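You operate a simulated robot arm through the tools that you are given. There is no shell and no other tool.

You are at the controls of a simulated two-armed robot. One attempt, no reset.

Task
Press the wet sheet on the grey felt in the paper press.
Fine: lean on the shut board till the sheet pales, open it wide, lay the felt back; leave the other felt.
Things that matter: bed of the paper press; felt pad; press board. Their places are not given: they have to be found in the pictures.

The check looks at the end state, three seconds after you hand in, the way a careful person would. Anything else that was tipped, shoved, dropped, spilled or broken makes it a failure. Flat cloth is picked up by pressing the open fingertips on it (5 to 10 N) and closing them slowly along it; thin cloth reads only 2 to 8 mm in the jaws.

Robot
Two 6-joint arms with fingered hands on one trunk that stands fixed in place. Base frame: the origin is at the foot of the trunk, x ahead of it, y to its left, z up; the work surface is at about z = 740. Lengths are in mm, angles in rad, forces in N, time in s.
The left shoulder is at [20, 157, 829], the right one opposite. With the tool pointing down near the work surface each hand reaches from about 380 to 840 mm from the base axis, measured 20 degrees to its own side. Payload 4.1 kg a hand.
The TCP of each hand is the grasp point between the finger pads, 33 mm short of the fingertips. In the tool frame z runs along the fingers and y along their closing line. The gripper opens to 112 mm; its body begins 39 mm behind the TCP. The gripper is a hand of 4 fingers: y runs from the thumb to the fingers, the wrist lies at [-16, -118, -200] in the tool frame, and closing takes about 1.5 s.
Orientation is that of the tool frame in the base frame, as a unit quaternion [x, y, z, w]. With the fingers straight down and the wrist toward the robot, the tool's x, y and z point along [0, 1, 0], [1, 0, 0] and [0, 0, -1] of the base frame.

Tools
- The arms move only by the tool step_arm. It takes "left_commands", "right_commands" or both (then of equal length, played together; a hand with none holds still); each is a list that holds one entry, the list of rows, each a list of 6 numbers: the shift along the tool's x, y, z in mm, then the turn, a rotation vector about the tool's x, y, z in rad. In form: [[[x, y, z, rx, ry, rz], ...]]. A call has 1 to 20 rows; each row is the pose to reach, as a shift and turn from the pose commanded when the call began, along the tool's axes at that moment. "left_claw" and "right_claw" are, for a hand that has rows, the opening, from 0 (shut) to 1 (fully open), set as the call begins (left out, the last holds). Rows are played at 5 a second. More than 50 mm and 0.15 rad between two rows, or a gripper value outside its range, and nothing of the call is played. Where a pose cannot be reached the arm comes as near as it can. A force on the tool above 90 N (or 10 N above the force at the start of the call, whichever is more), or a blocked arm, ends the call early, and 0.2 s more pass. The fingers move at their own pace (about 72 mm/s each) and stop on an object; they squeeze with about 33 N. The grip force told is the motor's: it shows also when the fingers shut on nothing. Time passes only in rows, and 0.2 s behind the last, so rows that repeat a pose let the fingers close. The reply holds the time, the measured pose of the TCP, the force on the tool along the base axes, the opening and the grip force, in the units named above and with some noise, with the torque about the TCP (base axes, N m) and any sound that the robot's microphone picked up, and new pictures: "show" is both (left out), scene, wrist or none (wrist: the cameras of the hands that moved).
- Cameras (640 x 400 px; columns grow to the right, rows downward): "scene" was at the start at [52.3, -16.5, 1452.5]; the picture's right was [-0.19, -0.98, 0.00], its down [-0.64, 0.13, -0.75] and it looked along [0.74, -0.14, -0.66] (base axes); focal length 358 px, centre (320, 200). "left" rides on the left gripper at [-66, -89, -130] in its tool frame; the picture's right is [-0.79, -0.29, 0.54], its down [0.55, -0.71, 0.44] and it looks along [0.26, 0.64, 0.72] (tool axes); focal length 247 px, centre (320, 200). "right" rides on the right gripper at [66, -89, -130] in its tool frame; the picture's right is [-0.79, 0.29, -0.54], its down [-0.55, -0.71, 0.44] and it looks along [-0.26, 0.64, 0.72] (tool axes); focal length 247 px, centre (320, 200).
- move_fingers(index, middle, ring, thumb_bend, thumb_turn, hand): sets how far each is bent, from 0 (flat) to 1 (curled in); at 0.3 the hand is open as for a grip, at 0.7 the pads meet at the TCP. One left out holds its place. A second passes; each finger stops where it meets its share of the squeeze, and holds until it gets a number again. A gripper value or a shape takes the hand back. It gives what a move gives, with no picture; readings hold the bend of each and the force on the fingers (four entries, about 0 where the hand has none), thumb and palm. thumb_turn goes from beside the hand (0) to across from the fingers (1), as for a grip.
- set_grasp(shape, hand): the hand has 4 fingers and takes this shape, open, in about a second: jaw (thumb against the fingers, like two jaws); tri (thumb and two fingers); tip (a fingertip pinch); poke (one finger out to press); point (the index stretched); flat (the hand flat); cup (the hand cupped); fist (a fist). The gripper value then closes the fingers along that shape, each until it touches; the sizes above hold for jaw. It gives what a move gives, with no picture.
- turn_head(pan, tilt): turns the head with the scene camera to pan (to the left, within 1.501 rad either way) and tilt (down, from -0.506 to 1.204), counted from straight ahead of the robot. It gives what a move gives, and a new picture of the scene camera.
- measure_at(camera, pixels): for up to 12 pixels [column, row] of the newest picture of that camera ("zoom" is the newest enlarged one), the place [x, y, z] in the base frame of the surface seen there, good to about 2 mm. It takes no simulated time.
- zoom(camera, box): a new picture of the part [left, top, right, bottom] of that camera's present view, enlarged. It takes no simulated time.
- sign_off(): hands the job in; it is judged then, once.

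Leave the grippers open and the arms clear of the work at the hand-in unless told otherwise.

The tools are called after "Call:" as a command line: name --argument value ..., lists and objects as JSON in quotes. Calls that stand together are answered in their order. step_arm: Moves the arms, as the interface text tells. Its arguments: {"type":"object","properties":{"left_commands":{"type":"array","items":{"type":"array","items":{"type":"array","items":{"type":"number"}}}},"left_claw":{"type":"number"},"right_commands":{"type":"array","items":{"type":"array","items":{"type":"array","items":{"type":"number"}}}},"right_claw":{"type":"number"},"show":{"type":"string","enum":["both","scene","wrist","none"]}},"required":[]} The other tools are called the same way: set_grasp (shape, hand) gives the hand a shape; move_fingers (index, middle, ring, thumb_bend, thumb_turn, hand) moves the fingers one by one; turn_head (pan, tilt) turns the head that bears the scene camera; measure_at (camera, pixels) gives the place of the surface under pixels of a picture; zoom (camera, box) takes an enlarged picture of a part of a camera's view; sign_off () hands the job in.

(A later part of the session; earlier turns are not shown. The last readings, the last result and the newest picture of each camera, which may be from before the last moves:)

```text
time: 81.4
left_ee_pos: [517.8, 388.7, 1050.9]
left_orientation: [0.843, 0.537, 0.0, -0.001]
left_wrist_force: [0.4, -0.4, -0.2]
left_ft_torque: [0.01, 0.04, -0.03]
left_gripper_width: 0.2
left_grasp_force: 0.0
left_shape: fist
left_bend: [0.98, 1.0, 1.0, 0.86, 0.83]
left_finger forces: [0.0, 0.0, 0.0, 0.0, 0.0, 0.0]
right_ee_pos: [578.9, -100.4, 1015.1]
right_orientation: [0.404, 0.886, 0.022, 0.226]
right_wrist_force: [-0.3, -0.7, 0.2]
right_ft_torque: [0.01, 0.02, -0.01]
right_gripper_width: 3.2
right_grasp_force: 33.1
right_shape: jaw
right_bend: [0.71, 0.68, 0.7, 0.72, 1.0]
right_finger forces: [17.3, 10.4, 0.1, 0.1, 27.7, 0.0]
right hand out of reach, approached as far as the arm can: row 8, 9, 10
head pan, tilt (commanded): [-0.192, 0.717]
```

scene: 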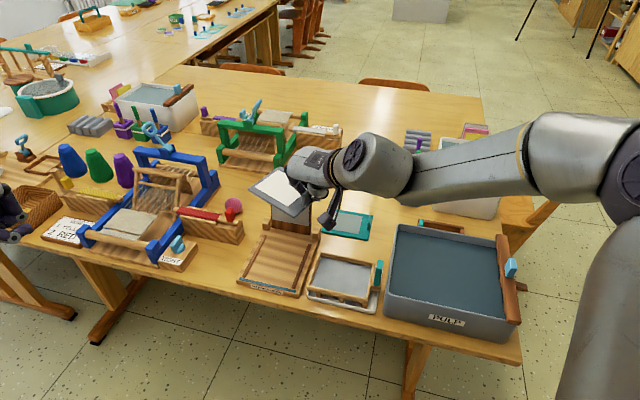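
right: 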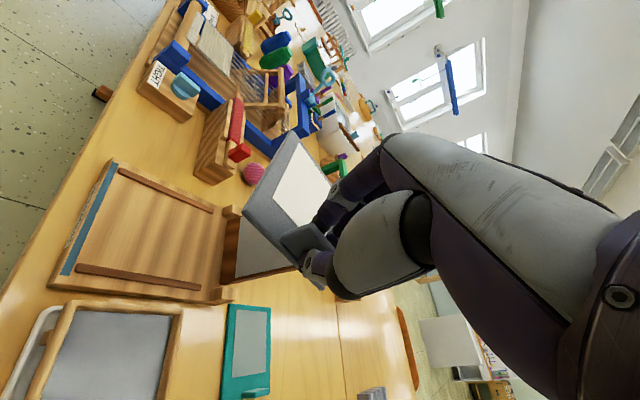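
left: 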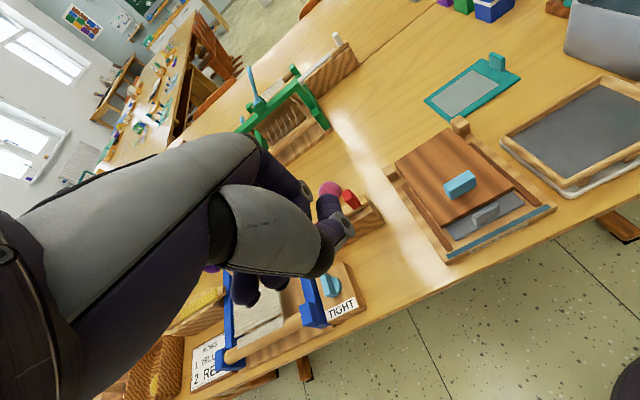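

The felt is high and clear, near the arm's limit again. Next I'll swing the remaining 26° to the final heading while moving out to the right at (582, −209, 976).

Call:
step_arm --right_commands '[[[-13.1, -15.9, 8, -0.0266, 0.0228, -0.0837], [-26.2, -31.8, 18, -0.0532, 0.0456, -0.1674], [-39.4, -47.7, 29, -0.0797, 0.0685, -0.251], [-52.5, -63.6, 40, -0.1063, 0.0913, -0.3347], [-65.6, -79.5, 51.9, -0.1329, 0.1141, -0.4184], [-65.6, -79.5, 51.9, -0.1329, 0.1141, -0.4184]]]' --show "both"

```text
time: 82.8
left_ee_pos: [518.6, 389.6, 1051.2]
left_orientation: [0.843, 0.538, 0.0, -0.001]
left_wrist_force: [0.2, 0.1, 0.1]
left_ft_torque: [-0.03, 0.01, 0.03]
left_gripper_width: 0.0
left_grasp_force: 0.0
left_shape: fist
left_bend: [0.98, 1.0, 1.0, 0.86, 0.83]
left_finger forces: [0.0, 0.0, 0.0, 0.1, 0.0, 0.0]
right_ee_pos: [582.6, -205.4, 977.7]
right_orientation: [0.195, 0.958, 0.056, 0.201]
right_wrist_force: [0.0, 0.1, -0.2]
right_ft_torque: [-0.04, 0.03, 0.0]
right_gripper_width: 3.1
right_grasp_force: 32.9
right_shape: jaw
right_bend: [0.71, 0.68, 0.7, 0.72, 1.0]
right_finger forces: [17.2, 10.6, 0.0, 0.0, 27.9, 0.1]
right hand out of reach, approached as far as the arm can: row 1, 2
head pan, tilt (commanded): [-0.192, 0.717]
```

scene: 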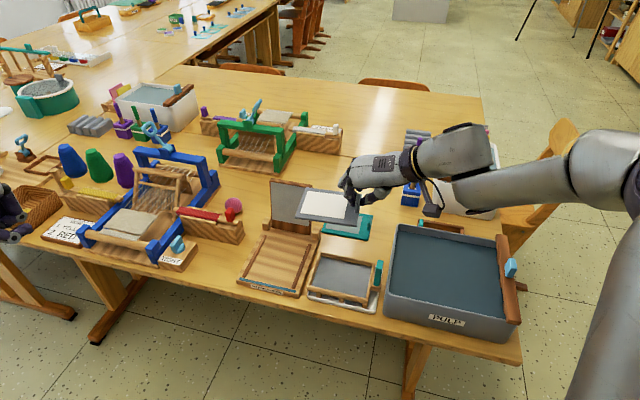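
right: 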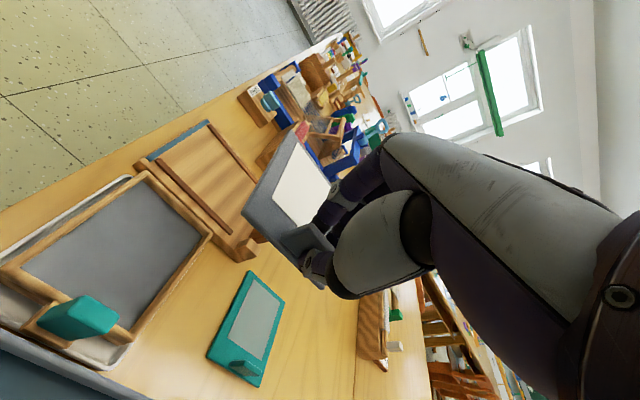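

The felt is back on the right, in its final heading. I'll measure its corners to know its tilt, yaw and offset from the TCP.

Call:
zoom --camera "right" --box '[180, 110, 400, 310]'

```text
2.00 times, centred on (290, 210) of right
```

zoom: 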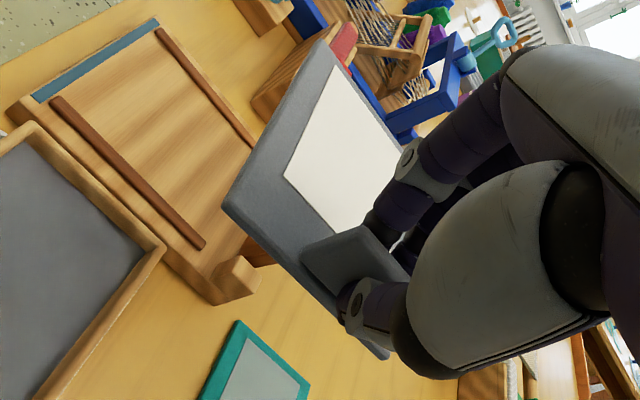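

Call:
measure_at --camera "zoom" --pixels '[[226, 202], [320, 46], [387, 355], [288, 178], [331, 70], [305, 248], [270, 120], [300, 270], [345, 232], [390, 260], [260, 220], [340, 330]]'

```text
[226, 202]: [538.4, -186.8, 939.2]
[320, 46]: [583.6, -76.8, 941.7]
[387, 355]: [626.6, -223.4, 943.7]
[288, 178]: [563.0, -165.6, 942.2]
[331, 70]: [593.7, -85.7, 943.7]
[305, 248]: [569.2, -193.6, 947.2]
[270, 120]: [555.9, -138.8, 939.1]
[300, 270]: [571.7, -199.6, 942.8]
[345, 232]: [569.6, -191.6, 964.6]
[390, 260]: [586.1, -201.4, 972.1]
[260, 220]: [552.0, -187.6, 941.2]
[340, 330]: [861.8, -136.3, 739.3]
```

Relative to the press axes, the felt is about 2.6° counter-clockwise and almost level. Its original place had its tab-end middle at a ≈ 768, b ≈ 187.7, with about −1.7° yaw. I'll move out to a ≈ 766 at z ≈ 850, correcting the yaw by −4° and the pitch slightly.

Call:
step_arm --right_commands '[[[-15.7, -6.2, 28.3, 0.0073, -0.0019, 0.0095], [-31.5, -12.4, 56.7, 0.0147, -0.0039, 0.0189], [-47.2, -18.7, 85, 0.022, -0.0058, 0.0284], [-62.9, -24.9, 113.3, 0.0293, -0.0077, 0.0378], [-78.7, -31.1, 141.7, 0.0367, -0.0097, 0.0473], [-94.4, -37.3, 170, 0.044, -0.0116, 0.0567], [-94.4, -37.3, 170, 0.044, -0.0116, 0.0567]]]' --show "both"

```text
time: 84.4
left_ee_pos: [519.0, 389.1, 1051.7]
left_orientation: [0.842, 0.539, 0.0, -0.001]
left_wrist_force: [0.1, 0.2, -0.5]
left_ft_torque: [-0.02, 0.01, 0.02]
left_gripper_width: 0.0
left_grasp_force: 0.1
left_shape: fist
left_bend: [0.98, 1.0, 1.0, 0.86, 0.83]
left_finger forces: [0.1, 0.0, 0.0, 0.0, 0.0, 0.1]
right_ee_pos: [716.2, -272.0, 846.1]
right_orientation: [0.227, 0.952, 0.04, 0.201]
right_wrist_force: [0.9, -0.3, -0.2]
right_ft_torque: [0.0, -0.01, 0.03]
right_gripper_width: 3.4
right_grasp_force: 32.7
right_shape: jaw
right_bend: [0.71, 0.67, 0.7, 0.73, 1.0]
right_finger forces: [18.1, 11.1, 0.0, 0.1, 24.4, 0.0]
head pan, tilt (commanded): [-0.192, 0.717]
```

scene: 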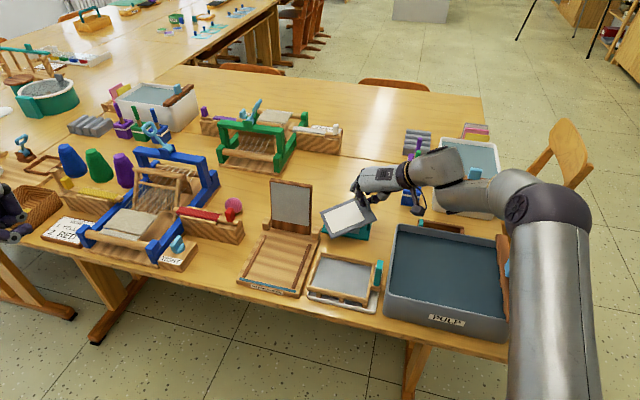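
right: 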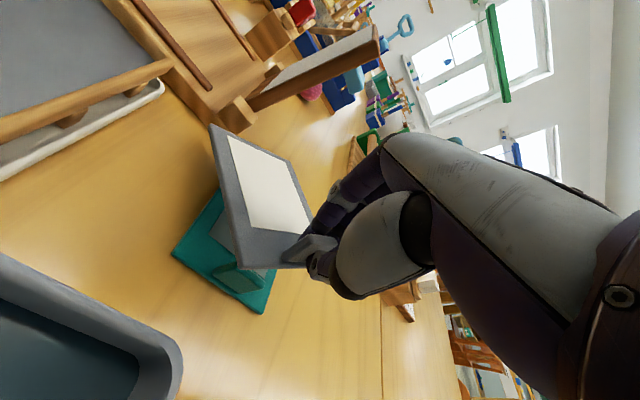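

The felt has turned in the grip; its far end likely brushed the board's edge on the way. I'll zoom to see how it now hangs and that the board and teal felt are undisturbed.

Call:
zoom --camera "right" --box '[150, 80, 400, 320]'

Call:
zoom --camera "scene" --box '[250, 150, 410, 260]'

```text
1.67 times, centred on (275, 200) of right
```

zoom: 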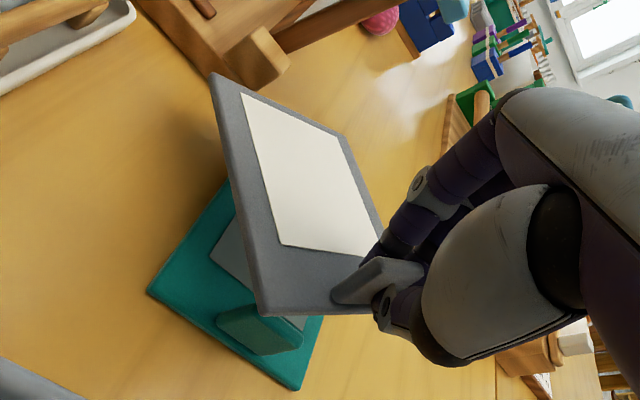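

```text
3.64 times, centred on (330, 205) of scene
```

zoom: 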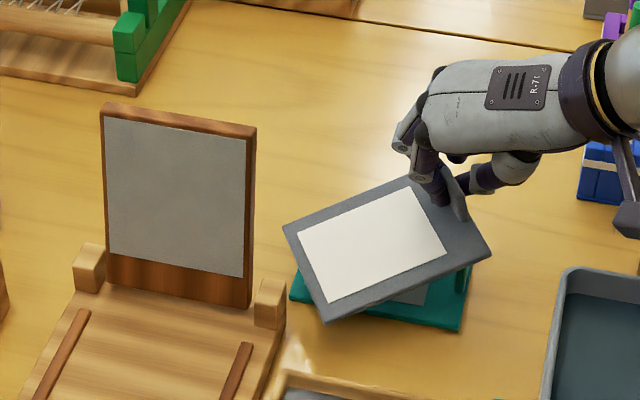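

I'll measure the felt's corners, its tab, and the teal felt's corners in this scene zoom.

Call:
measure_at --camera "zoom" --pixels '[[285, 224], [326, 320], [488, 254], [412, 180], [300, 240], [330, 300], [442, 250], [410, 190], [455, 195], [462, 215], [360, 245]]'

Call:
measure_at --camera "zoom" --pixels '[[104, 108], [255, 130], [250, 300], [108, 280], [292, 296], [458, 328], [468, 275], [245, 120], [268, 300], [90, 265]]'

Call:
measure_at --camera "right" --pixels '[[278, 126], [310, 160], [308, 267], [240, 128], [320, 247], [300, 258], [348, 262], [240, 252], [330, 268], [239, 255], [325, 313], [245, 300]]'

```text
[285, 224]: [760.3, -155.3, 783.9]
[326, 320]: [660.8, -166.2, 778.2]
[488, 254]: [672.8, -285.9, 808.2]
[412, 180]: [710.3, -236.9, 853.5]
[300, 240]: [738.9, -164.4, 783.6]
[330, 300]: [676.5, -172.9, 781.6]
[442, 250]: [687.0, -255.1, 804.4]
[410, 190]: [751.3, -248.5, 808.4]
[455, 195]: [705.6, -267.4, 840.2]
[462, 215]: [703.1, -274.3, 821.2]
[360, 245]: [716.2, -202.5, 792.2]
```

```text
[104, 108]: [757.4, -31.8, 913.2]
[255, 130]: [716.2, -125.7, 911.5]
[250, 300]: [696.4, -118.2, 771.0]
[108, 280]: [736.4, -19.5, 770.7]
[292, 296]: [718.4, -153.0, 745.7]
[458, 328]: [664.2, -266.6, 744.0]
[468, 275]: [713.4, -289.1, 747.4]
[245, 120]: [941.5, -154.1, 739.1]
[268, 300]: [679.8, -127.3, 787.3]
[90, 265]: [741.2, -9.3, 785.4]
```

```text
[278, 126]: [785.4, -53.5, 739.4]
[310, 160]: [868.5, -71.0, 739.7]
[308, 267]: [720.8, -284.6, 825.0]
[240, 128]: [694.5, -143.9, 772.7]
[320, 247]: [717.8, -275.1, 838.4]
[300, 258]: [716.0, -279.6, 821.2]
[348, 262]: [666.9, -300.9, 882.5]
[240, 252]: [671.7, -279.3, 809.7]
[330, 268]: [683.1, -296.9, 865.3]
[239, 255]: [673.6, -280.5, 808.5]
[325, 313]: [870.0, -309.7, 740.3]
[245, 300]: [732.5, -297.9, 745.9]
```

Readings:
- **Board:** only pushed back onto its stop, still fully open.
- **Teal felt:** not moved.
- **Grey felt:** still firmly held, but twisted about 36° in the grip, mostly around the finger axis.

I'll lift and move away from the hinge post first, then turn the hand +0.62 rad about its own z. That levels and re-aims the felt, and puts the arm in an easier reach.

Call:
step_arm --right_commands '[[[2.9, -12.3, -19.8, 0, 0, 0], [5.8, -24.5, -39.6, 0, 0, 0], [5.8, -24.5, -39.6, 0.001, 0.0044, 0.1243], [5.8, -24.5, -39.6, 0.002, 0.0088, 0.2485], [5.8, -24.5, -39.6, 0.003, 0.0133, 0.3728], [5.8, -24.5, -39.6, 0.004, 0.0177, 0.497], [5.8, -24.5, -39.6, 0.005, 0.0221, 0.6213], [5.8, -24.5, -39.6, 0.005, 0.0221, 0.6213]]]' --show "both"

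Call:
zoom --camera "scene" --box '[250, 150, 410, 260]'

```text
time: 86.2
left_ee_pos: [519.3, 389.1, 1051.5]
left_orientation: [0.843, 0.538, 0.0, -0.001]
left_wrist_force: [0.1, -0.1, 0.0]
left_ft_torque: [0.0, 0.01, 0.01]
left_gripper_width: 0.0
left_grasp_force: 0.0
left_shape: fist
left_bend: [0.98, 1.0, 1.0, 0.86, 0.83]
left_finger forces: [0.0, 0.0, 0.1, 0.0, 0.0, 0.1]
right_ee_pos: [687.8, -290.5, 877.2]
right_orientation: [0.507, 0.84, 0.1, 0.167]
right_wrist_force: [-0.6, -0.2, 0.7]
right_ft_torque: [0.01, 0.0, 0.01]
right_gripper_width: 3.2
right_grasp_force: 32.8
right_shape: jaw
right_bend: [0.71, 0.67, 0.7, 0.73, 1.0]
right_finger forces: [18.6, 11.1, 0.0, 0.1, 23.7, 0.0]
head pan, tilt (commanded): [-0.192, 0.717]
```

scene: 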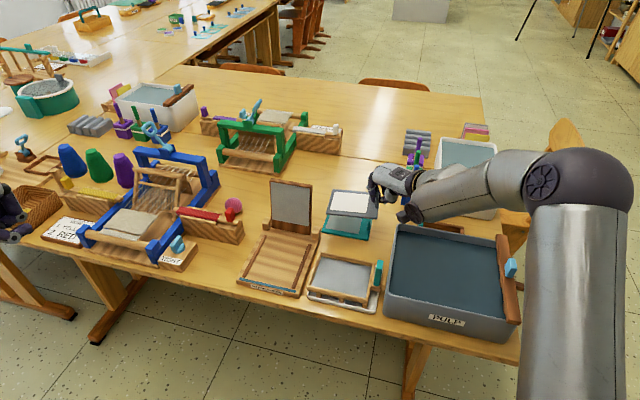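
right: 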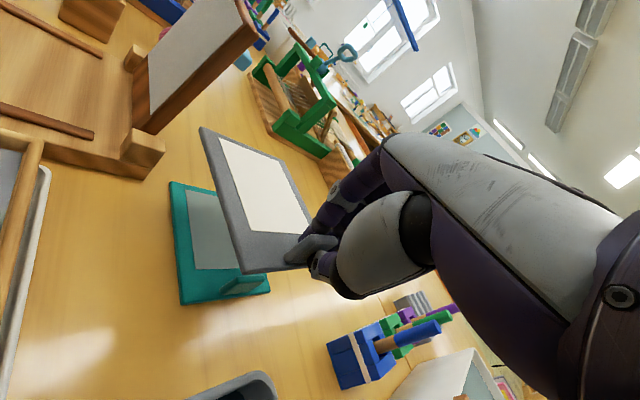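

```text
3.64 times, centred on (330, 205) of scene
```

zoom: 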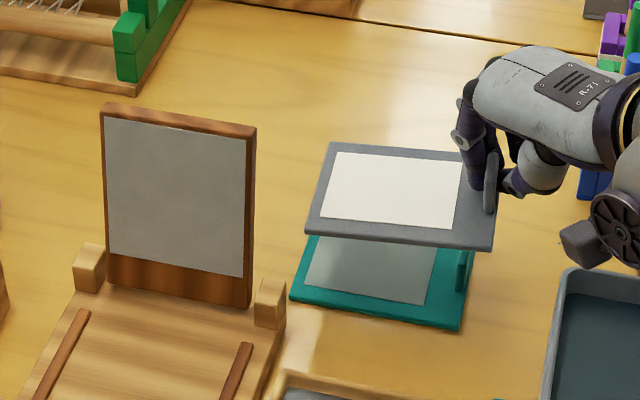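

The felt hangs level and aligned again. I'll measure its corners precisely in this zoom.

Call:
measure_at --camera "zoom" --pixels '[[308, 230], [490, 246], [332, 145], [318, 219], [452, 228], [337, 155], [460, 163], [486, 200], [490, 170], [400, 195], [482, 240], [310, 222]]'

Call:
measure_at --camera "right" --pixels '[[202, 130], [245, 270], [283, 160], [224, 140], [245, 228], [275, 168], [310, 225], [300, 265], [240, 262], [205, 145]]'

```text
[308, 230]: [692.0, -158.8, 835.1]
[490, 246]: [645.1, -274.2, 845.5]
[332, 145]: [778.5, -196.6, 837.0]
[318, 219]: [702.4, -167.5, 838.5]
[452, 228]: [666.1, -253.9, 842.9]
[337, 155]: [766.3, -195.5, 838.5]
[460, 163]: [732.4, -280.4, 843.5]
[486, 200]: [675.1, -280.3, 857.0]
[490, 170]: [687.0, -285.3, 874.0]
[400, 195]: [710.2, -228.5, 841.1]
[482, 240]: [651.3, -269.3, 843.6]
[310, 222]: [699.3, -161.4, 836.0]
```

```text
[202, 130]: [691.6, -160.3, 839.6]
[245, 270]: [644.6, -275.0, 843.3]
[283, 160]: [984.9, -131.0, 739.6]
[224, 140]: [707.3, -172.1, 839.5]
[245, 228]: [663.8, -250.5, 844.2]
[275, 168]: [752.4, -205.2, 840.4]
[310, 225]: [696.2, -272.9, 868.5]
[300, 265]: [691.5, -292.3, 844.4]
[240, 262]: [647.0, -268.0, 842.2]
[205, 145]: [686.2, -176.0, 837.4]
```

Only small corrections remain: yaw −4.1°, far end up 3.4°. I'll apply those, move 20 mm outward and lower to z ≈ 840, still right of the board, then re-measure.

Call:
step_arm --right_commands '[[[-3, -0.5, 13.8, -0.011, 0.0028, 0.0291], [-6, -0.9, 27.5, -0.022, 0.0056, 0.0583], [-9, -1.4, 41.3, -0.033, 0.0084, 0.0874], [-9, -1.4, 41.3, -0.033, 0.0084, 0.0874]]]' --show "both"

Call:
zoom --camera "scene" --box '[250, 150, 410, 260]'

```text
time: 87.2
left_ee_pos: [519.1, 389.2, 1051.3]
left_orientation: [0.843, 0.538, 0.0, -0.001]
left_wrist_force: [0.1, 0.1, 0.0]
left_ft_torque: [-0.01, -0.01, 0.02]
left_gripper_width: 0.2
left_grasp_force: 0.1
left_shape: fist
left_bend: [0.98, 1.0, 1.0, 0.86, 0.83]
left_finger forces: [0.0, 0.0, 0.1, 0.0, 0.0, 0.0]
right_ee_pos: [703.9, -301.1, 840.7]
right_orientation: [0.54, 0.815, 0.122, 0.168]
right_wrist_force: [1.0, 0.1, 0.2]
right_ft_torque: [-0.03, 0.01, 0.02]
right_gripper_width: 3.0
right_grasp_force: 32.9
right_shape: jaw
right_bend: [0.71, 0.67, 0.7, 0.73, 1.0]
right_finger forces: [18.6, 11.3, 0.0, 0.1, 23.8, 0.1]
head pan, tilt (commanded): [-0.192, 0.717]
```

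scene: 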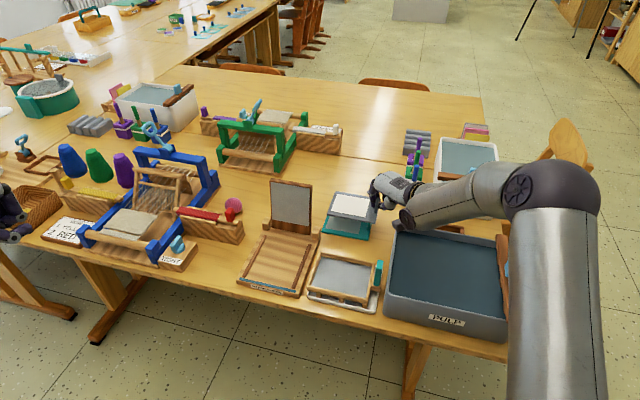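
right: 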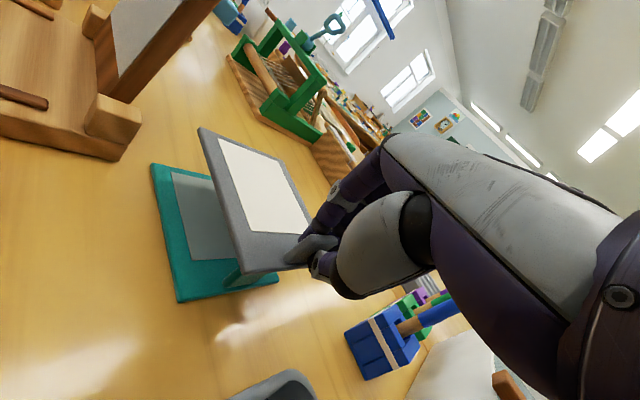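

```text
3.64 times, centred on (330, 205) of scene
```

zoom: 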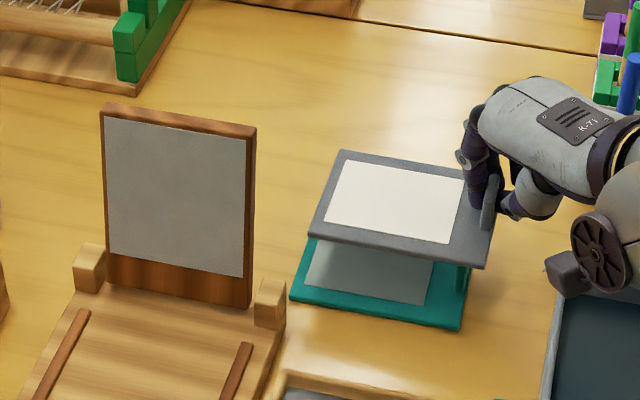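

Call:
measure_at --camera "zoom" --pixels '[[311, 231], [482, 265], [343, 153], [327, 222], [446, 240], [352, 163], [464, 180], [485, 205], [400, 205], [490, 225]]'

Call:
measure_at --camera "right" --pixels '[[201, 130], [243, 271], [280, 160], [222, 140], [270, 155], [305, 262], [240, 265], [268, 158]]'

```text
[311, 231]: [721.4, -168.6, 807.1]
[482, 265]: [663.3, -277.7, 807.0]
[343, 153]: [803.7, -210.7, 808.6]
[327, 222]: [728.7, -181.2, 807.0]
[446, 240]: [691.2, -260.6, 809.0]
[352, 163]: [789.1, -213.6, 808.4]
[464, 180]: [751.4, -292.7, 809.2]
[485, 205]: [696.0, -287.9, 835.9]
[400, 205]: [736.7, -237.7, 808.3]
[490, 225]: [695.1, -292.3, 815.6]
```

```text
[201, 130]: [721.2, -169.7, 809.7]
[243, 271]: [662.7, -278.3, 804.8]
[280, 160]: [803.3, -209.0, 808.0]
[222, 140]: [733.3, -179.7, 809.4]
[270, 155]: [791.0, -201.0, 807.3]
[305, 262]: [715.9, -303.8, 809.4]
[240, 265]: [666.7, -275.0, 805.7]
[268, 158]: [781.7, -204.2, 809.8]
```

The felt is level (806–808) with −2° yaw, just as wanted. I'll slide it +160 mm along v, behind the board at this height: felt edge a ≥ 720, board back ≤ 695, well below the handle.

Call:
step_arm --right_commands '[[[21.5, 23, 6.2, 0, 0, 0], [42.9, 46, 12.5, 0, 0, 0], [64.4, 69.1, 18.7, 0, 0, 0], [85.8, 92.1, 25, 0, 0, 0], [107.3, 115.1, 31.2, 0, 0, 0], [107.3, 115.1, 31.2, 0, 0, 0]]]' --show "both"

Call:
zoom --camera "right" --box '[120, 80, 400, 330]'

Call:
zoom --camera "scene" --box '[250, 150, 410, 260]'

```text
time: 88.6
left_ee_pos: [518.9, 389.8, 1052.2]
left_orientation: [0.843, 0.538, 0.0, -0.002]
left_wrist_force: [-0.7, 0.0, -0.4]
left_ft_torque: [-0.01, 0.01, 0.01]
left_gripper_width: 0.0
left_grasp_force: 0.0
left_shape: fist
left_bend: [0.98, 1.0, 1.0, 0.86, 0.83]
left_finger forces: [0.0, 0.1, 0.0, 0.0, 0.1, 0.0]
right_ee_pos: [776.1, -155.1, 840.9]
right_orientation: [0.539, 0.816, 0.123, 0.168]
right_wrist_force: [0.2, -0.4, -0.2]
right_ft_torque: [0.03, -0.02, -0.01]
right_gripper_width: 3.2
right_grasp_force: 33.2
right_shape: jaw
right_bend: [0.71, 0.67, 0.7, 0.73, 1.0]
right_finger forces: [18.7, 11.1, 0.1, 0.1, 23.6, 0.0]
head pan, tilt (commanded): [-0.192, 0.717]
```

scene: 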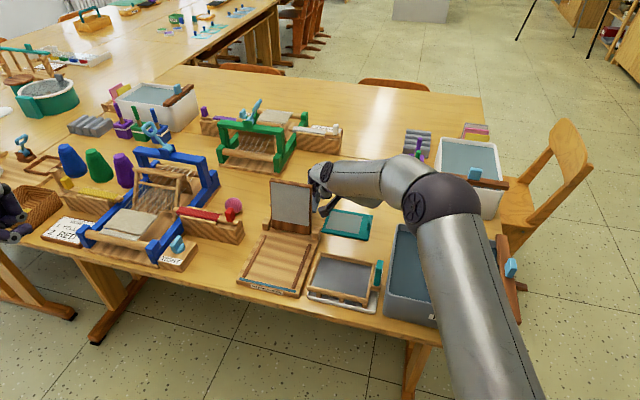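
right: 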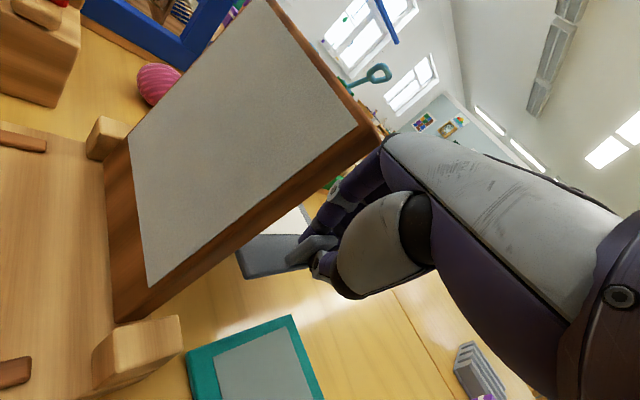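

```text
1.60 times, centred on (260, 205) of right
```

zoom: 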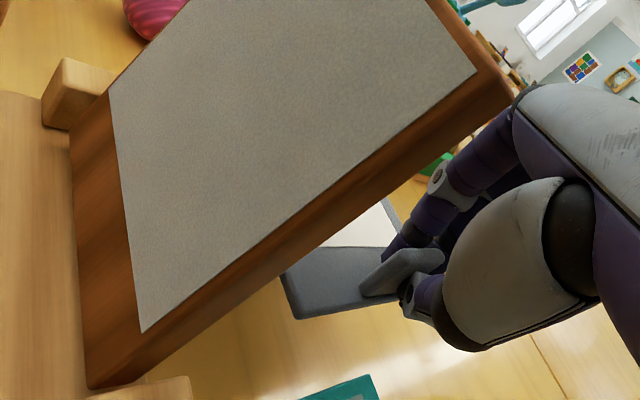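

```text
3.64 times, centred on (330, 205) of scene
```

zoom: 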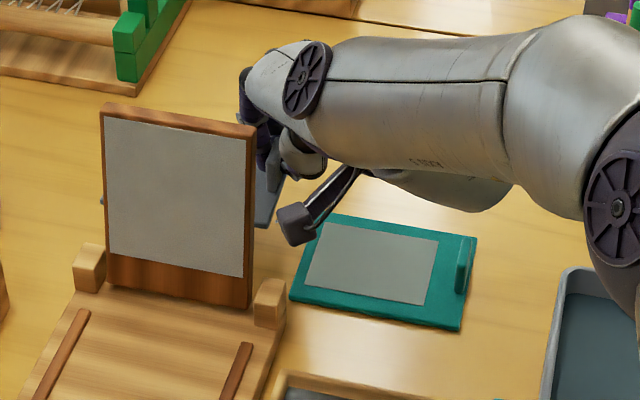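

The hand is right over the original place with nothing touching. I'll correct −2.4 mm along v and lower 40 mm.

Call:
step_arm --right_commands '[[[0.5, -6.5, 12, 0, 0, 0], [2.3, -11.7, 24, 0, 0, 0], [4.1, -16.9, 36.1, 0, 0, 0], [4.1, -16.9, 36.1, 0, 0, 0]]]' --show "wrist"

Call:
zoom --camera "right" --box '[200, 150, 400, 330]'

```text
time: 89.6
left_ee_pos: [518.4, 389.7, 1051.5]
left_orientation: [0.843, 0.538, 0.001, -0.001]
left_wrist_force: [-0.3, -1.0, -0.4]
left_ft_torque: [-0.01, 0.01, 0.01]
left_gripper_width: 0.3
left_grasp_force: 0.1
left_shape: fist
left_bend: [0.98, 1.0, 1.0, 0.86, 0.83]
left_finger forces: [0.0, 0.1, 0.0, 0.0, 0.0, 0.0]
right_ee_pos: [775.8, -158.0, 800.5]
right_orientation: [0.54, 0.815, 0.122, 0.168]
right_wrist_force: [-0.1, -0.3, 0.1]
right_ft_torque: [-0.04, 0.01, 0.01]
right_gripper_width: 3.4
right_grasp_force: 32.7
right_shape: jaw
right_bend: [0.71, 0.67, 0.7, 0.73, 1.0]
right_finger forces: [18.4, 11.2, 0.1, 0.0, 23.5, 0.0]
head pan, tilt (commanded): [-0.192, 0.717]
```

right: 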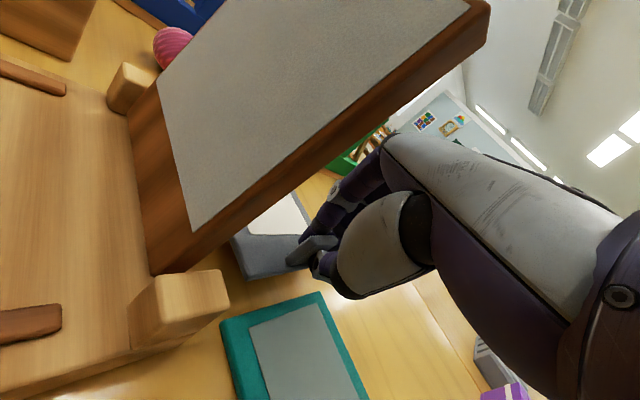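

```text
2.22 times, centred on (300, 240) of right
```

zoom: 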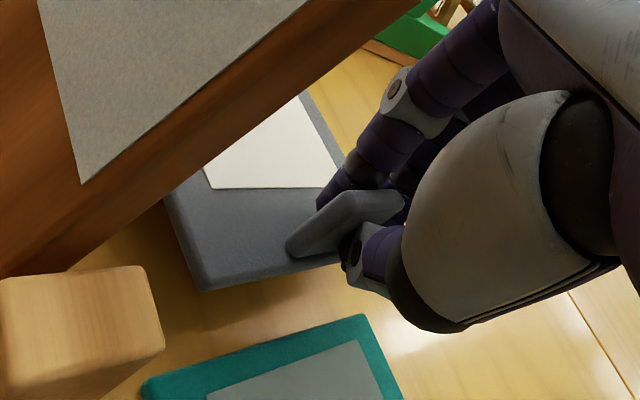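

Call:
measure_at --camera "zoom" --pixels '[[207, 290], [168, 205], [300, 95], [215, 285], [340, 260], [210, 186], [290, 250], [315, 235], [365, 318], [148, 385], [250, 345], [325, 186]]'

```text
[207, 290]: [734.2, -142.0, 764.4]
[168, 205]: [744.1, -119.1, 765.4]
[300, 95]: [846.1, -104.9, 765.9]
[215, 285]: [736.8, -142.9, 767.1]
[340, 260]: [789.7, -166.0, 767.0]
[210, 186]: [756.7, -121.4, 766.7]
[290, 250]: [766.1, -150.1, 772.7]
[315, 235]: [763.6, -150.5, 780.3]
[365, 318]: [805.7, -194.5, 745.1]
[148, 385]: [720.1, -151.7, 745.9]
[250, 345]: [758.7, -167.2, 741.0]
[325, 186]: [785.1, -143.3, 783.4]
```

By these points the felt is about 6 mm short along v (sheet corner at b = 210, originally 218), and level at z ≈ 766. I'll shift +6 mm along v and lower 18.5 mm, to about 2 mm above the table.

Call:
step_arm --right_commands '[[[4.1, 4.2, 1.1, 0, 0, 0], [5.4, 0.7, 9.5, 0, 0, 0], [6.7, -2.8, 18, 0, 0, 0], [6.7, -2.8, 18, 0, 0, 0]]]' --show "wrist"

Call:
zoom --camera "right" --box '[200, 150, 400, 330]'

```text
time: 90.6
left_ee_pos: [519.6, 389.5, 1052.2]
left_orientation: [0.843, 0.538, 0.001, -0.002]
left_wrist_force: [-0.5, 0.7, 0.0]
left_ft_torque: [0.03, 0.01, 0.0]
left_gripper_width: 0.0
left_grasp_force: 0.1
left_shape: fist
left_bend: [0.98, 1.0, 1.0, 0.86, 0.83]
left_finger forces: [0.0, 0.0, 0.0, 0.0, 0.0, 0.0]
right_ee_pos: [778.5, -152.9, 782.1]
right_orientation: [0.54, 0.815, 0.122, 0.169]
right_wrist_force: [-0.4, 0.0, -0.2]
right_ft_torque: [-0.04, 0.0, -0.06]
right_gripper_width: 3.0
right_grasp_force: 33.2
right_shape: jaw
right_bend: [0.71, 0.67, 0.7, 0.73, 1.0]
right_finger forces: [18.4, 11.2, 0.0, 0.1, 23.5, 0.1]
head pan, tilt (commanded): [-0.192, 0.717]
```

right: 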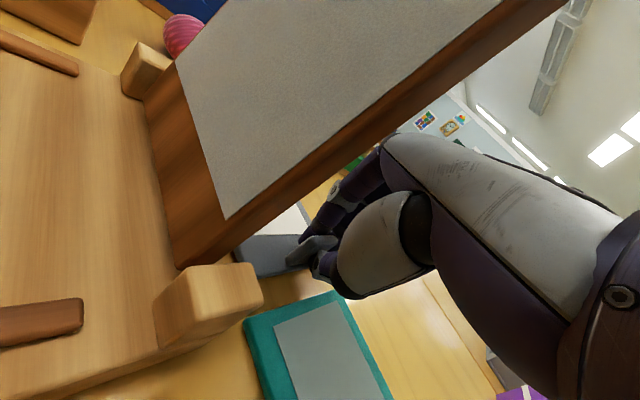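

```text
2.22 times, centred on (300, 240) of right
```

zoom: 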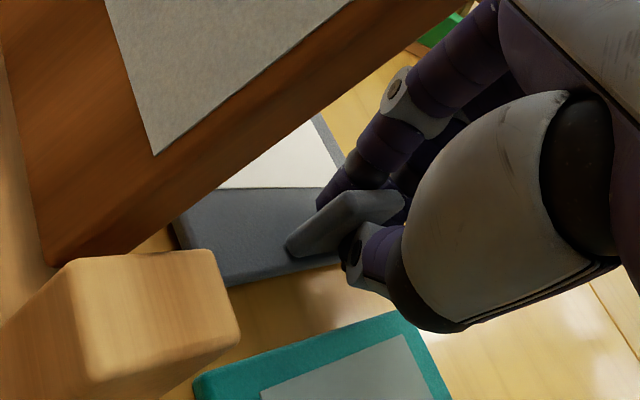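

I'll measure the felt edge and the gap to the teal felt in this view.

Call:
measure_at --camera "zoom" --pixels '[[232, 282], [335, 262], [280, 270], [180, 225], [225, 188], [260, 240], [300, 245], [385, 315], [200, 385], [300, 350], [325, 120], [345, 270]]'

```text
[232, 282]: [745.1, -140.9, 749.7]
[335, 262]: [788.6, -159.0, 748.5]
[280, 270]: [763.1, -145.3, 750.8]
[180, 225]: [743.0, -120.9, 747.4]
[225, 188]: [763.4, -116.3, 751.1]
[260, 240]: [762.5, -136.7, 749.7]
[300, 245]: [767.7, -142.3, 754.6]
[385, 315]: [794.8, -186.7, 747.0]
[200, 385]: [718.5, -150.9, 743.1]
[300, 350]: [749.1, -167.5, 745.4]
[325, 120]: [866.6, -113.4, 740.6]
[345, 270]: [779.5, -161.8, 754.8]
```

Tab-end edge is at b ≈ 188, sheet edge at b ≈ 217, gap to the teal felt ≈ 20 mm: all matching the start. I'll lower the last 3 mm and open the hand slowly to 0.25.

Call:
step_arm --right_commands '[[[0.2, -0.6, 1.4, 0, 0, 0], [0.5, -1.2, 3, 0, 0, 0], [0.5, -1.2, 3, 0, 0, 0]]]' --show "none"

Call:
step_arm --right_commands '[[[0, 0, 0, 0, 0, 0], [0, 0, 0, 0, 0, 0], [0, 0, 0, 0, 0, 0], [0, 0, 0, 0, 0, 0]]]' --right_claw 0.25 --show "wrist"

Call:
zoom --camera "right" --box '[200, 150, 400, 330]'

```text
time: 91.4
left_ee_pos: [519.3, 389.6, 1051.5]
left_orientation: [0.842, 0.539, 0.001, -0.001]
left_wrist_force: [-0.4, 0.8, -0.6]
left_ft_torque: [0.02, -0.02, -0.04]
left_gripper_width: 0.1
left_grasp_force: 0.1
left_shape: fist
left_bend: [0.98, 1.0, 1.0, 0.86, 0.83]
left_finger forces: [0.0, 0.0, 0.0, 0.1, 0.0, 0.0]
right_ee_pos: [777.9, -152.6, 779.2]
right_orientation: [0.539, 0.816, 0.123, 0.168]
right_wrist_force: [-0.6, 0.0, 0.3]
right_ft_torque: [0.06, 0.0, 0.02]
right_gripper_width: 3.2
right_grasp_force: 33.1
right_shape: jaw
right_bend: [0.71, 0.67, 0.7, 0.73, 1.0]
right_finger forces: [18.5, 11.0, 0.0, 0.1, 23.4, 0.0]
head pan, tilt (commanded): [-0.192, 0.717]
```

```text
time: 92.4
left_ee_pos: [518.8, 389.4, 1053.1]
left_orientation: [0.843, 0.538, 0.001, -0.001]
left_wrist_force: [0.3, -0.2, -0.3]
left_ft_torque: [-0.01, 0.02, -0.01]
left_gripper_width: 0.1
left_grasp_force: 0.0
left_shape: fist
left_bend: [0.98, 1.0, 1.0, 0.86, 0.83]
left_finger forces: [0.1, 0.1, 0.0, 0.0, 0.1, 0.1]
right_ee_pos: [778.6, -152.7, 780.9]
right_orientation: [0.54, 0.815, 0.123, 0.169]
right_wrist_force: [0.5, 0.7, 4.3]
right_ft_torque: [-0.03, 0.01, -0.02]
right_gripper_width: 27.9
right_grasp_force: 0.1
right_shape: jaw
right_bend: [0.75, 0.56, 0.54, 0.75, 1.0]
right_finger forces: [0.0, 0.0, 0.0, 0.1, 4.0, 0.1]
head pan, tilt (commanded): [-0.192, 0.717]
```

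right: 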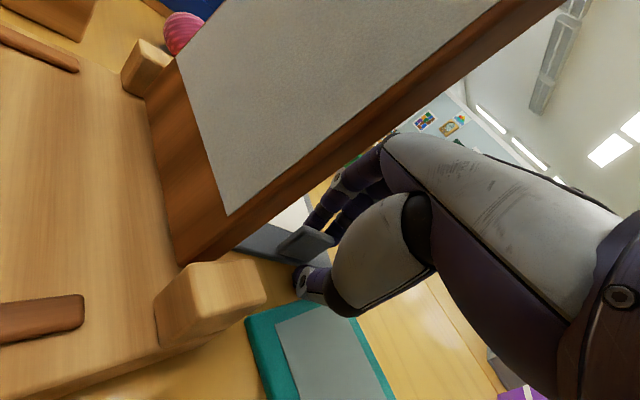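

```text
2.22 times, centred on (300, 240) of right
```

zoom: 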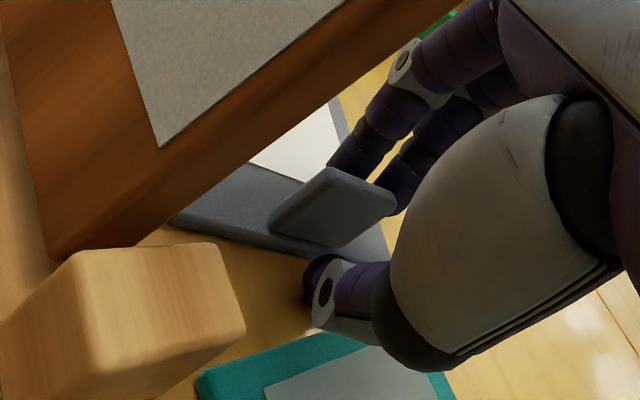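

The felt is released and the thumb rests lightly on the table. The felt seems to have turned a little as the fingers opened, so I'll rise straight up 60 mm and measure it.

Call:
step_arm --right_commands '[[[-1.4, 3.8, -9.1, 0, 0, 0], [-4.3, 11.4, -27.4, 0, 0, 0], [-8.5, 22.8, -54.7, 0, 0, 0]]]' --show "both"

Call:
zoom --camera "right" --box '[160, 120, 400, 330]'

```text
time: 93.2
left_ee_pos: [518.7, 389.1, 1051.4]
left_orientation: [0.843, 0.539, 0.0, -0.001]
left_wrist_force: [0.8, -0.8, -0.1]
left_ft_torque: [-0.01, 0.0, 0.0]
left_gripper_width: 0.0
left_grasp_force: 0.0
left_shape: fist
left_bend: [0.98, 1.0, 1.0, 0.86, 0.83]
left_finger forces: [0.1, 0.0, 0.0, 0.0, 0.0, 0.1]
right_ee_pos: [777.9, -153.3, 829.9]
right_orientation: [0.539, 0.816, 0.123, 0.168]
right_wrist_force: [0.7, -0.4, -0.6]
right_ft_torque: [0.01, -0.01, 0.0]
right_gripper_width: 27.9
right_grasp_force: 0.0
right_shape: jaw
right_bend: [0.75, 0.56, 0.54, 0.74, 1.0]
right_finger forces: [0.1, 0.0, 0.1, 0.1, 0.0, 0.0]
right hand out of reach, approached as far as the arm can: row 3
head pan, tilt (commanded): [-0.192, 0.717]
```

scene: 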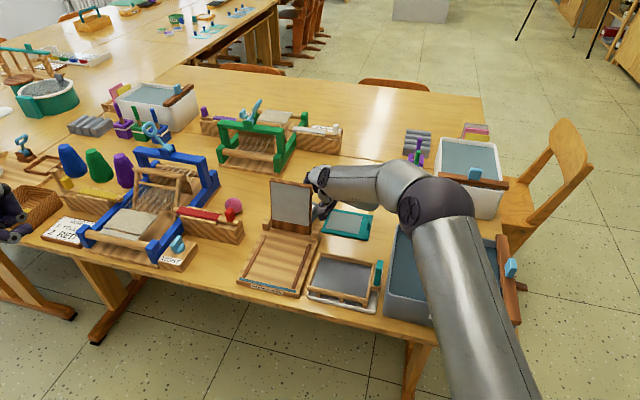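
right: 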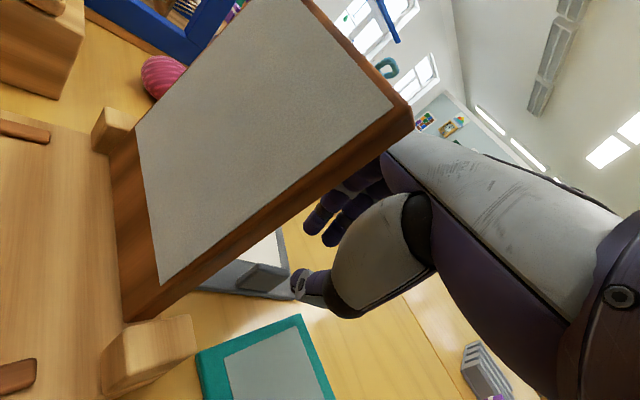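

```text
1.90 times, centred on (280, 225) of right
```

zoom: 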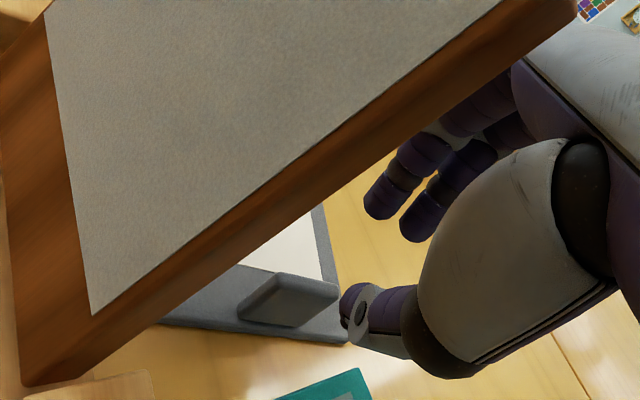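

I'll measure the felt's edges and tab now that it lies on the table.

Call:
measure_at --camera "zoom" --pixels '[[343, 338], [250, 330], [175, 320], [322, 208], [336, 285], [265, 292], [320, 285], [245, 262], [325, 278], [295, 325], [240, 300], [335, 375]]'

```text
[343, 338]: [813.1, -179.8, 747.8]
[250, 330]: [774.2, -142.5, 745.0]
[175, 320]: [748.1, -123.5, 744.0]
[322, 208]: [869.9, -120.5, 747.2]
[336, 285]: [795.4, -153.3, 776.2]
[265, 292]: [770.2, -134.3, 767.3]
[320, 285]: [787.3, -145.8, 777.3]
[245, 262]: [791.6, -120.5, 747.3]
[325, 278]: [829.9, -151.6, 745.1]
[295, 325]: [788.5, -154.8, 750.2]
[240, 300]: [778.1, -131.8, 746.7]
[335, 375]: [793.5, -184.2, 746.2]
```

The felt lies flat and clear of the teal felt, but turned about −15° and about 15 mm off. I want it laid back truer, so I'll re-grip the tab squarely, as at the first pick. First I'll turn the hand to face the tab squarely at the present height.

Call:
step_arm --right_commands '[[[0.9, 0.1, -0.1, 0.0058, -0.0199, -0.1273], [1.7, 0.2, -0.2, 0.0116, -0.0398, -0.2547], [2.6, 0.3, -0.3, 0.0173, -0.0597, -0.382], [3.4, 0.4, -0.4, 0.0231, -0.0796, -0.5093], [3.4, 0.4, -0.4, 0.0231, -0.0796, -0.5093]]]' --show "both"

Call:
zoom --camera "right" --box '[200, 130, 400, 330]'

```text
time: 94.4
left_ee_pos: [520.3, 389.5, 1051.5]
left_orientation: [0.843, 0.537, 0.0, -0.001]
left_wrist_force: [-0.5, -0.4, 0.4]
left_ft_torque: [0.0, -0.01, 0.02]
left_gripper_width: 0.1
left_grasp_force: 0.1
left_shape: fist
left_bend: [0.98, 1.0, 1.0, 0.86, 0.83]
left_finger forces: [0.0, 0.0, 0.0, 0.1, 0.1, 0.0]
right_ee_pos: [777.1, -150.4, 829.2]
right_orientation: [0.324, 0.919, 0.045, 0.219]
right_wrist_force: [0.5, -2.5, 1.8]
right_ft_torque: [0.2, 0.08, 0.04]
right_gripper_width: 27.9
right_grasp_force: 0.1
right_shape: jaw
right_bend: [0.75, 0.56, 0.54, 0.74, 1.0]
right_finger forces: [2.4, 0.1, 0.0, 0.0, 0.0, 0.0]
head pan, tilt (commanded): [-0.192, 0.717]
```

scene: 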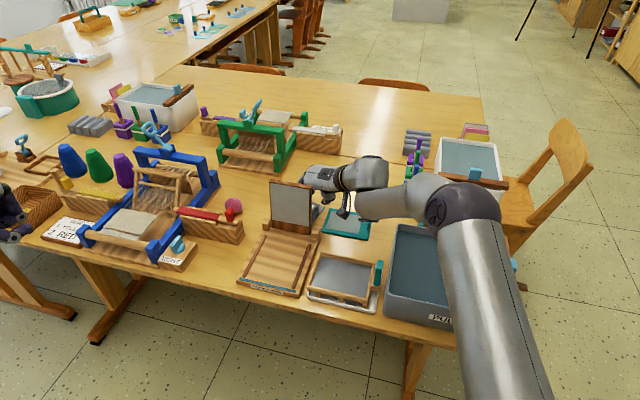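
right: 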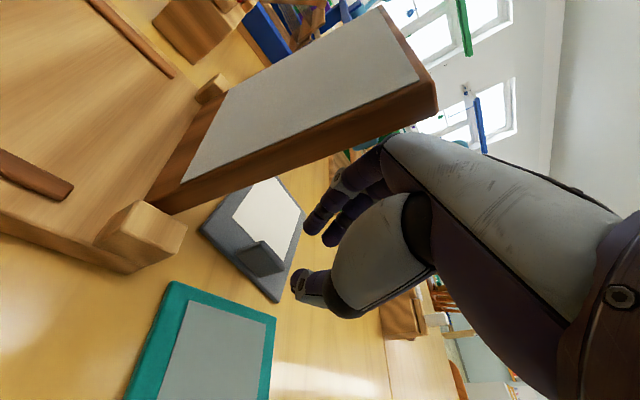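

```text
2.00 times, centred on (300, 230) of right
```

zoom: 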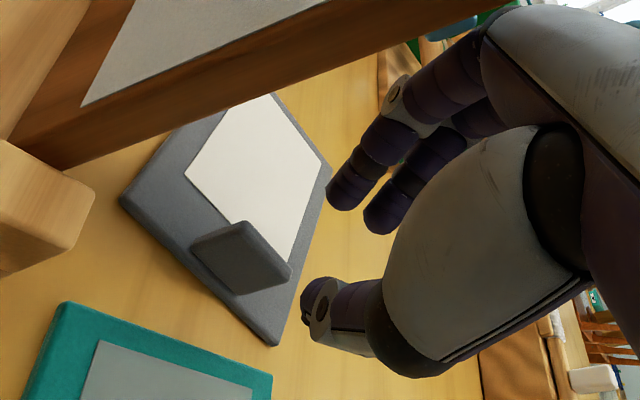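

The index reads 2.4 N: its knuckle is touching the board's handle end. I'll back off 10 mm along −L at once and lower slightly, then measure the felt from this good view.

Call:
step_arm --right_commands '[[[0, -9.7, -2.4, 0, 0, 0], [2.2, -11, 3, 0, 0, 0]]]' --show "wrist"

Call:
zoom --camera "right" --box '[180, 110, 400, 330]'

```text
time: 95.0
left_ee_pos: [519.6, 389.2, 1051.2]
left_orientation: [0.843, 0.537, 0.001, -0.001]
left_wrist_force: [-0.9, 0.9, 1.1]
left_ft_torque: [0.0, 0.01, 0.0]
left_gripper_width: 0.2
left_grasp_force: 0.1
left_shape: fist
left_bend: [0.98, 1.0, 1.0, 0.86, 0.83]
left_finger forces: [0.0, 0.0, 0.0, 0.1, 0.0, 0.0]
right_ee_pos: [770.0, -156.1, 822.5]
right_orientation: [0.323, 0.92, 0.045, 0.219]
right_wrist_force: [0.2, -0.2, -0.6]
right_ft_torque: [-0.02, -0.01, -0.03]
right_gripper_width: 28.0
right_grasp_force: 0.0
right_shape: jaw
right_bend: [0.75, 0.56, 0.54, 0.74, 1.0]
right_finger forces: [0.1, 0.0, 0.0, 0.0, 0.0, 0.1]
head pan, tilt (commanded): [-0.192, 0.717]
```

right: 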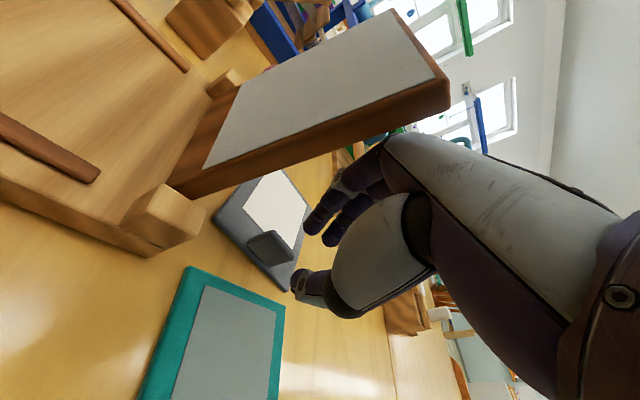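

```text
1.82 times, centred on (290, 220) of right
```

zoom: 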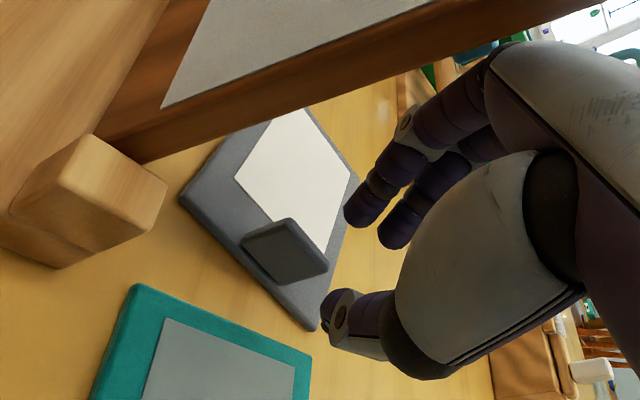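

Call:
measure_at --camera "zoom" --pixels '[[182, 196], [308, 328], [236, 180], [322, 250], [283, 220], [325, 258], [245, 240], [352, 178], [300, 290], [308, 352], [130, 290], [285, 280]]'

Call:
measure_at --camera "zoom" --pixels '[[350, 215], [390, 240], [325, 318], [340, 298], [304, 240], [232, 140], [245, 145], [330, 300], [358, 175]]'

```text
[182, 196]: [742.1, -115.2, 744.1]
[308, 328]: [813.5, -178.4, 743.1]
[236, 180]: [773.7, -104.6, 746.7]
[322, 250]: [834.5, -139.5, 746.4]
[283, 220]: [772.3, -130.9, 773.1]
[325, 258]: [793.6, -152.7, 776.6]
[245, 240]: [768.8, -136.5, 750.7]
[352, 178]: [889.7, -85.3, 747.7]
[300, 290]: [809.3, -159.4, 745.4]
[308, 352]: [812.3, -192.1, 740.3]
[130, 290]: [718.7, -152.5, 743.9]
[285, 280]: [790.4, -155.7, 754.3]
```

```text
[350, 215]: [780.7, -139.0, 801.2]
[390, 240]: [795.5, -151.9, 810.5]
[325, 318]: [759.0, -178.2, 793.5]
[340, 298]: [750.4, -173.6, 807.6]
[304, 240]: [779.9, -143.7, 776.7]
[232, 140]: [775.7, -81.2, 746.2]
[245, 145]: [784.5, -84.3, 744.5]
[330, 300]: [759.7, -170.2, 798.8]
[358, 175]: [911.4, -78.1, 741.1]
```

The felt is now measured exactly: length heading 49.6° (63.2° at the start), centre 12 mm off. I'll lower 16 mm, then go forward 10 mm so the tab is centred, watching the index for contact.

Call:
step_arm --right_commands '[[[3, -1.8, 7.2, 0, 0, 0], [6, -3.6, 14.4, 0, 0, 0], [6.1, 1.3, 15.6, 0, 0, 0], [6.2, 6.1, 16.8, 0, 0, 0], [6.2, 6.1, 16.8, 0, 0, 0]]]' --show "wrist"

Call:
zoom --camera "right" --box '[200, 150, 400, 330]'

```text
time: 96.2
left_ee_pos: [519.8, 389.7, 1050.5]
left_orientation: [0.843, 0.538, 0.001, -0.001]
left_wrist_force: [0.1, 0.1, 0.3]
left_ft_torque: [-0.02, -0.04, -0.02]
left_gripper_width: 0.0
left_grasp_force: 0.1
left_shape: fist
left_bend: [0.98, 1.0, 1.0, 0.86, 0.83]
left_finger forces: [0.0, 0.0, 0.0, 0.0, 0.0, 0.1]
right_ee_pos: [777.5, -150.0, 807.1]
right_orientation: [0.324, 0.919, 0.045, 0.22]
right_wrist_force: [0.8, -0.9, -0.3]
right_ft_torque: [0.02, 0.04, -0.01]
right_gripper_width: 27.9
right_grasp_force: 0.0
right_shape: jaw
right_bend: [0.75, 0.56, 0.54, 0.74, 1.0]
right_finger forces: [0.3, 0.0, 0.0, 0.0, 0.1, 0.2]
head pan, tilt (commanded): [-0.192, 0.717]
```

right: 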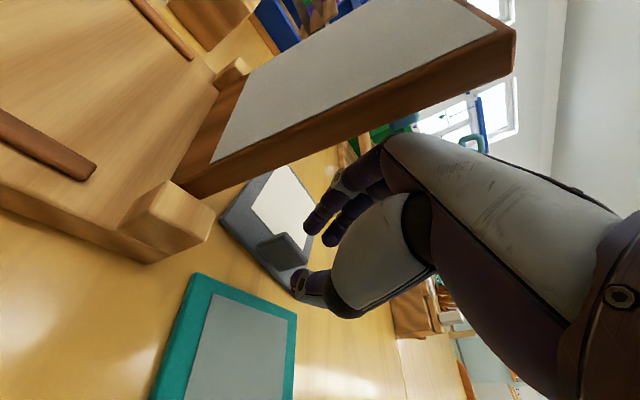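

```text
2.22 times, centred on (300, 240) of right
```

zoom: 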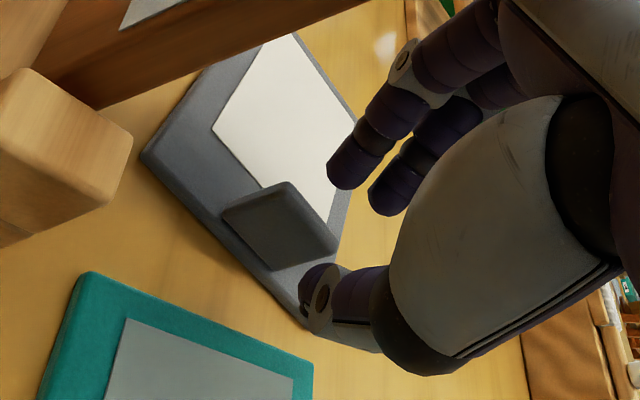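

There is virtually no contact. I'll check alignment by measuring the fingertips, thumb and tab once more.

Call:
measure_at --camera "zoom" --pixels '[[335, 180], [345, 188], [383, 210], [305, 300], [318, 282], [235, 215], [285, 190], [330, 240], [270, 265], [335, 262], [310, 210], [300, 320]]'

```text
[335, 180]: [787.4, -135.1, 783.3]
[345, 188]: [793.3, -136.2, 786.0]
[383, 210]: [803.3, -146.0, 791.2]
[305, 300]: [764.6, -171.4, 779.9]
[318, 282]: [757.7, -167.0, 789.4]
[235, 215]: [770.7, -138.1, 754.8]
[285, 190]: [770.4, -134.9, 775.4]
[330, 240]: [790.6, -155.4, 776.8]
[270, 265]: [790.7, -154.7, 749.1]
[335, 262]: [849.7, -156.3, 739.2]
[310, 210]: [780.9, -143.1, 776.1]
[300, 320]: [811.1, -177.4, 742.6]
```

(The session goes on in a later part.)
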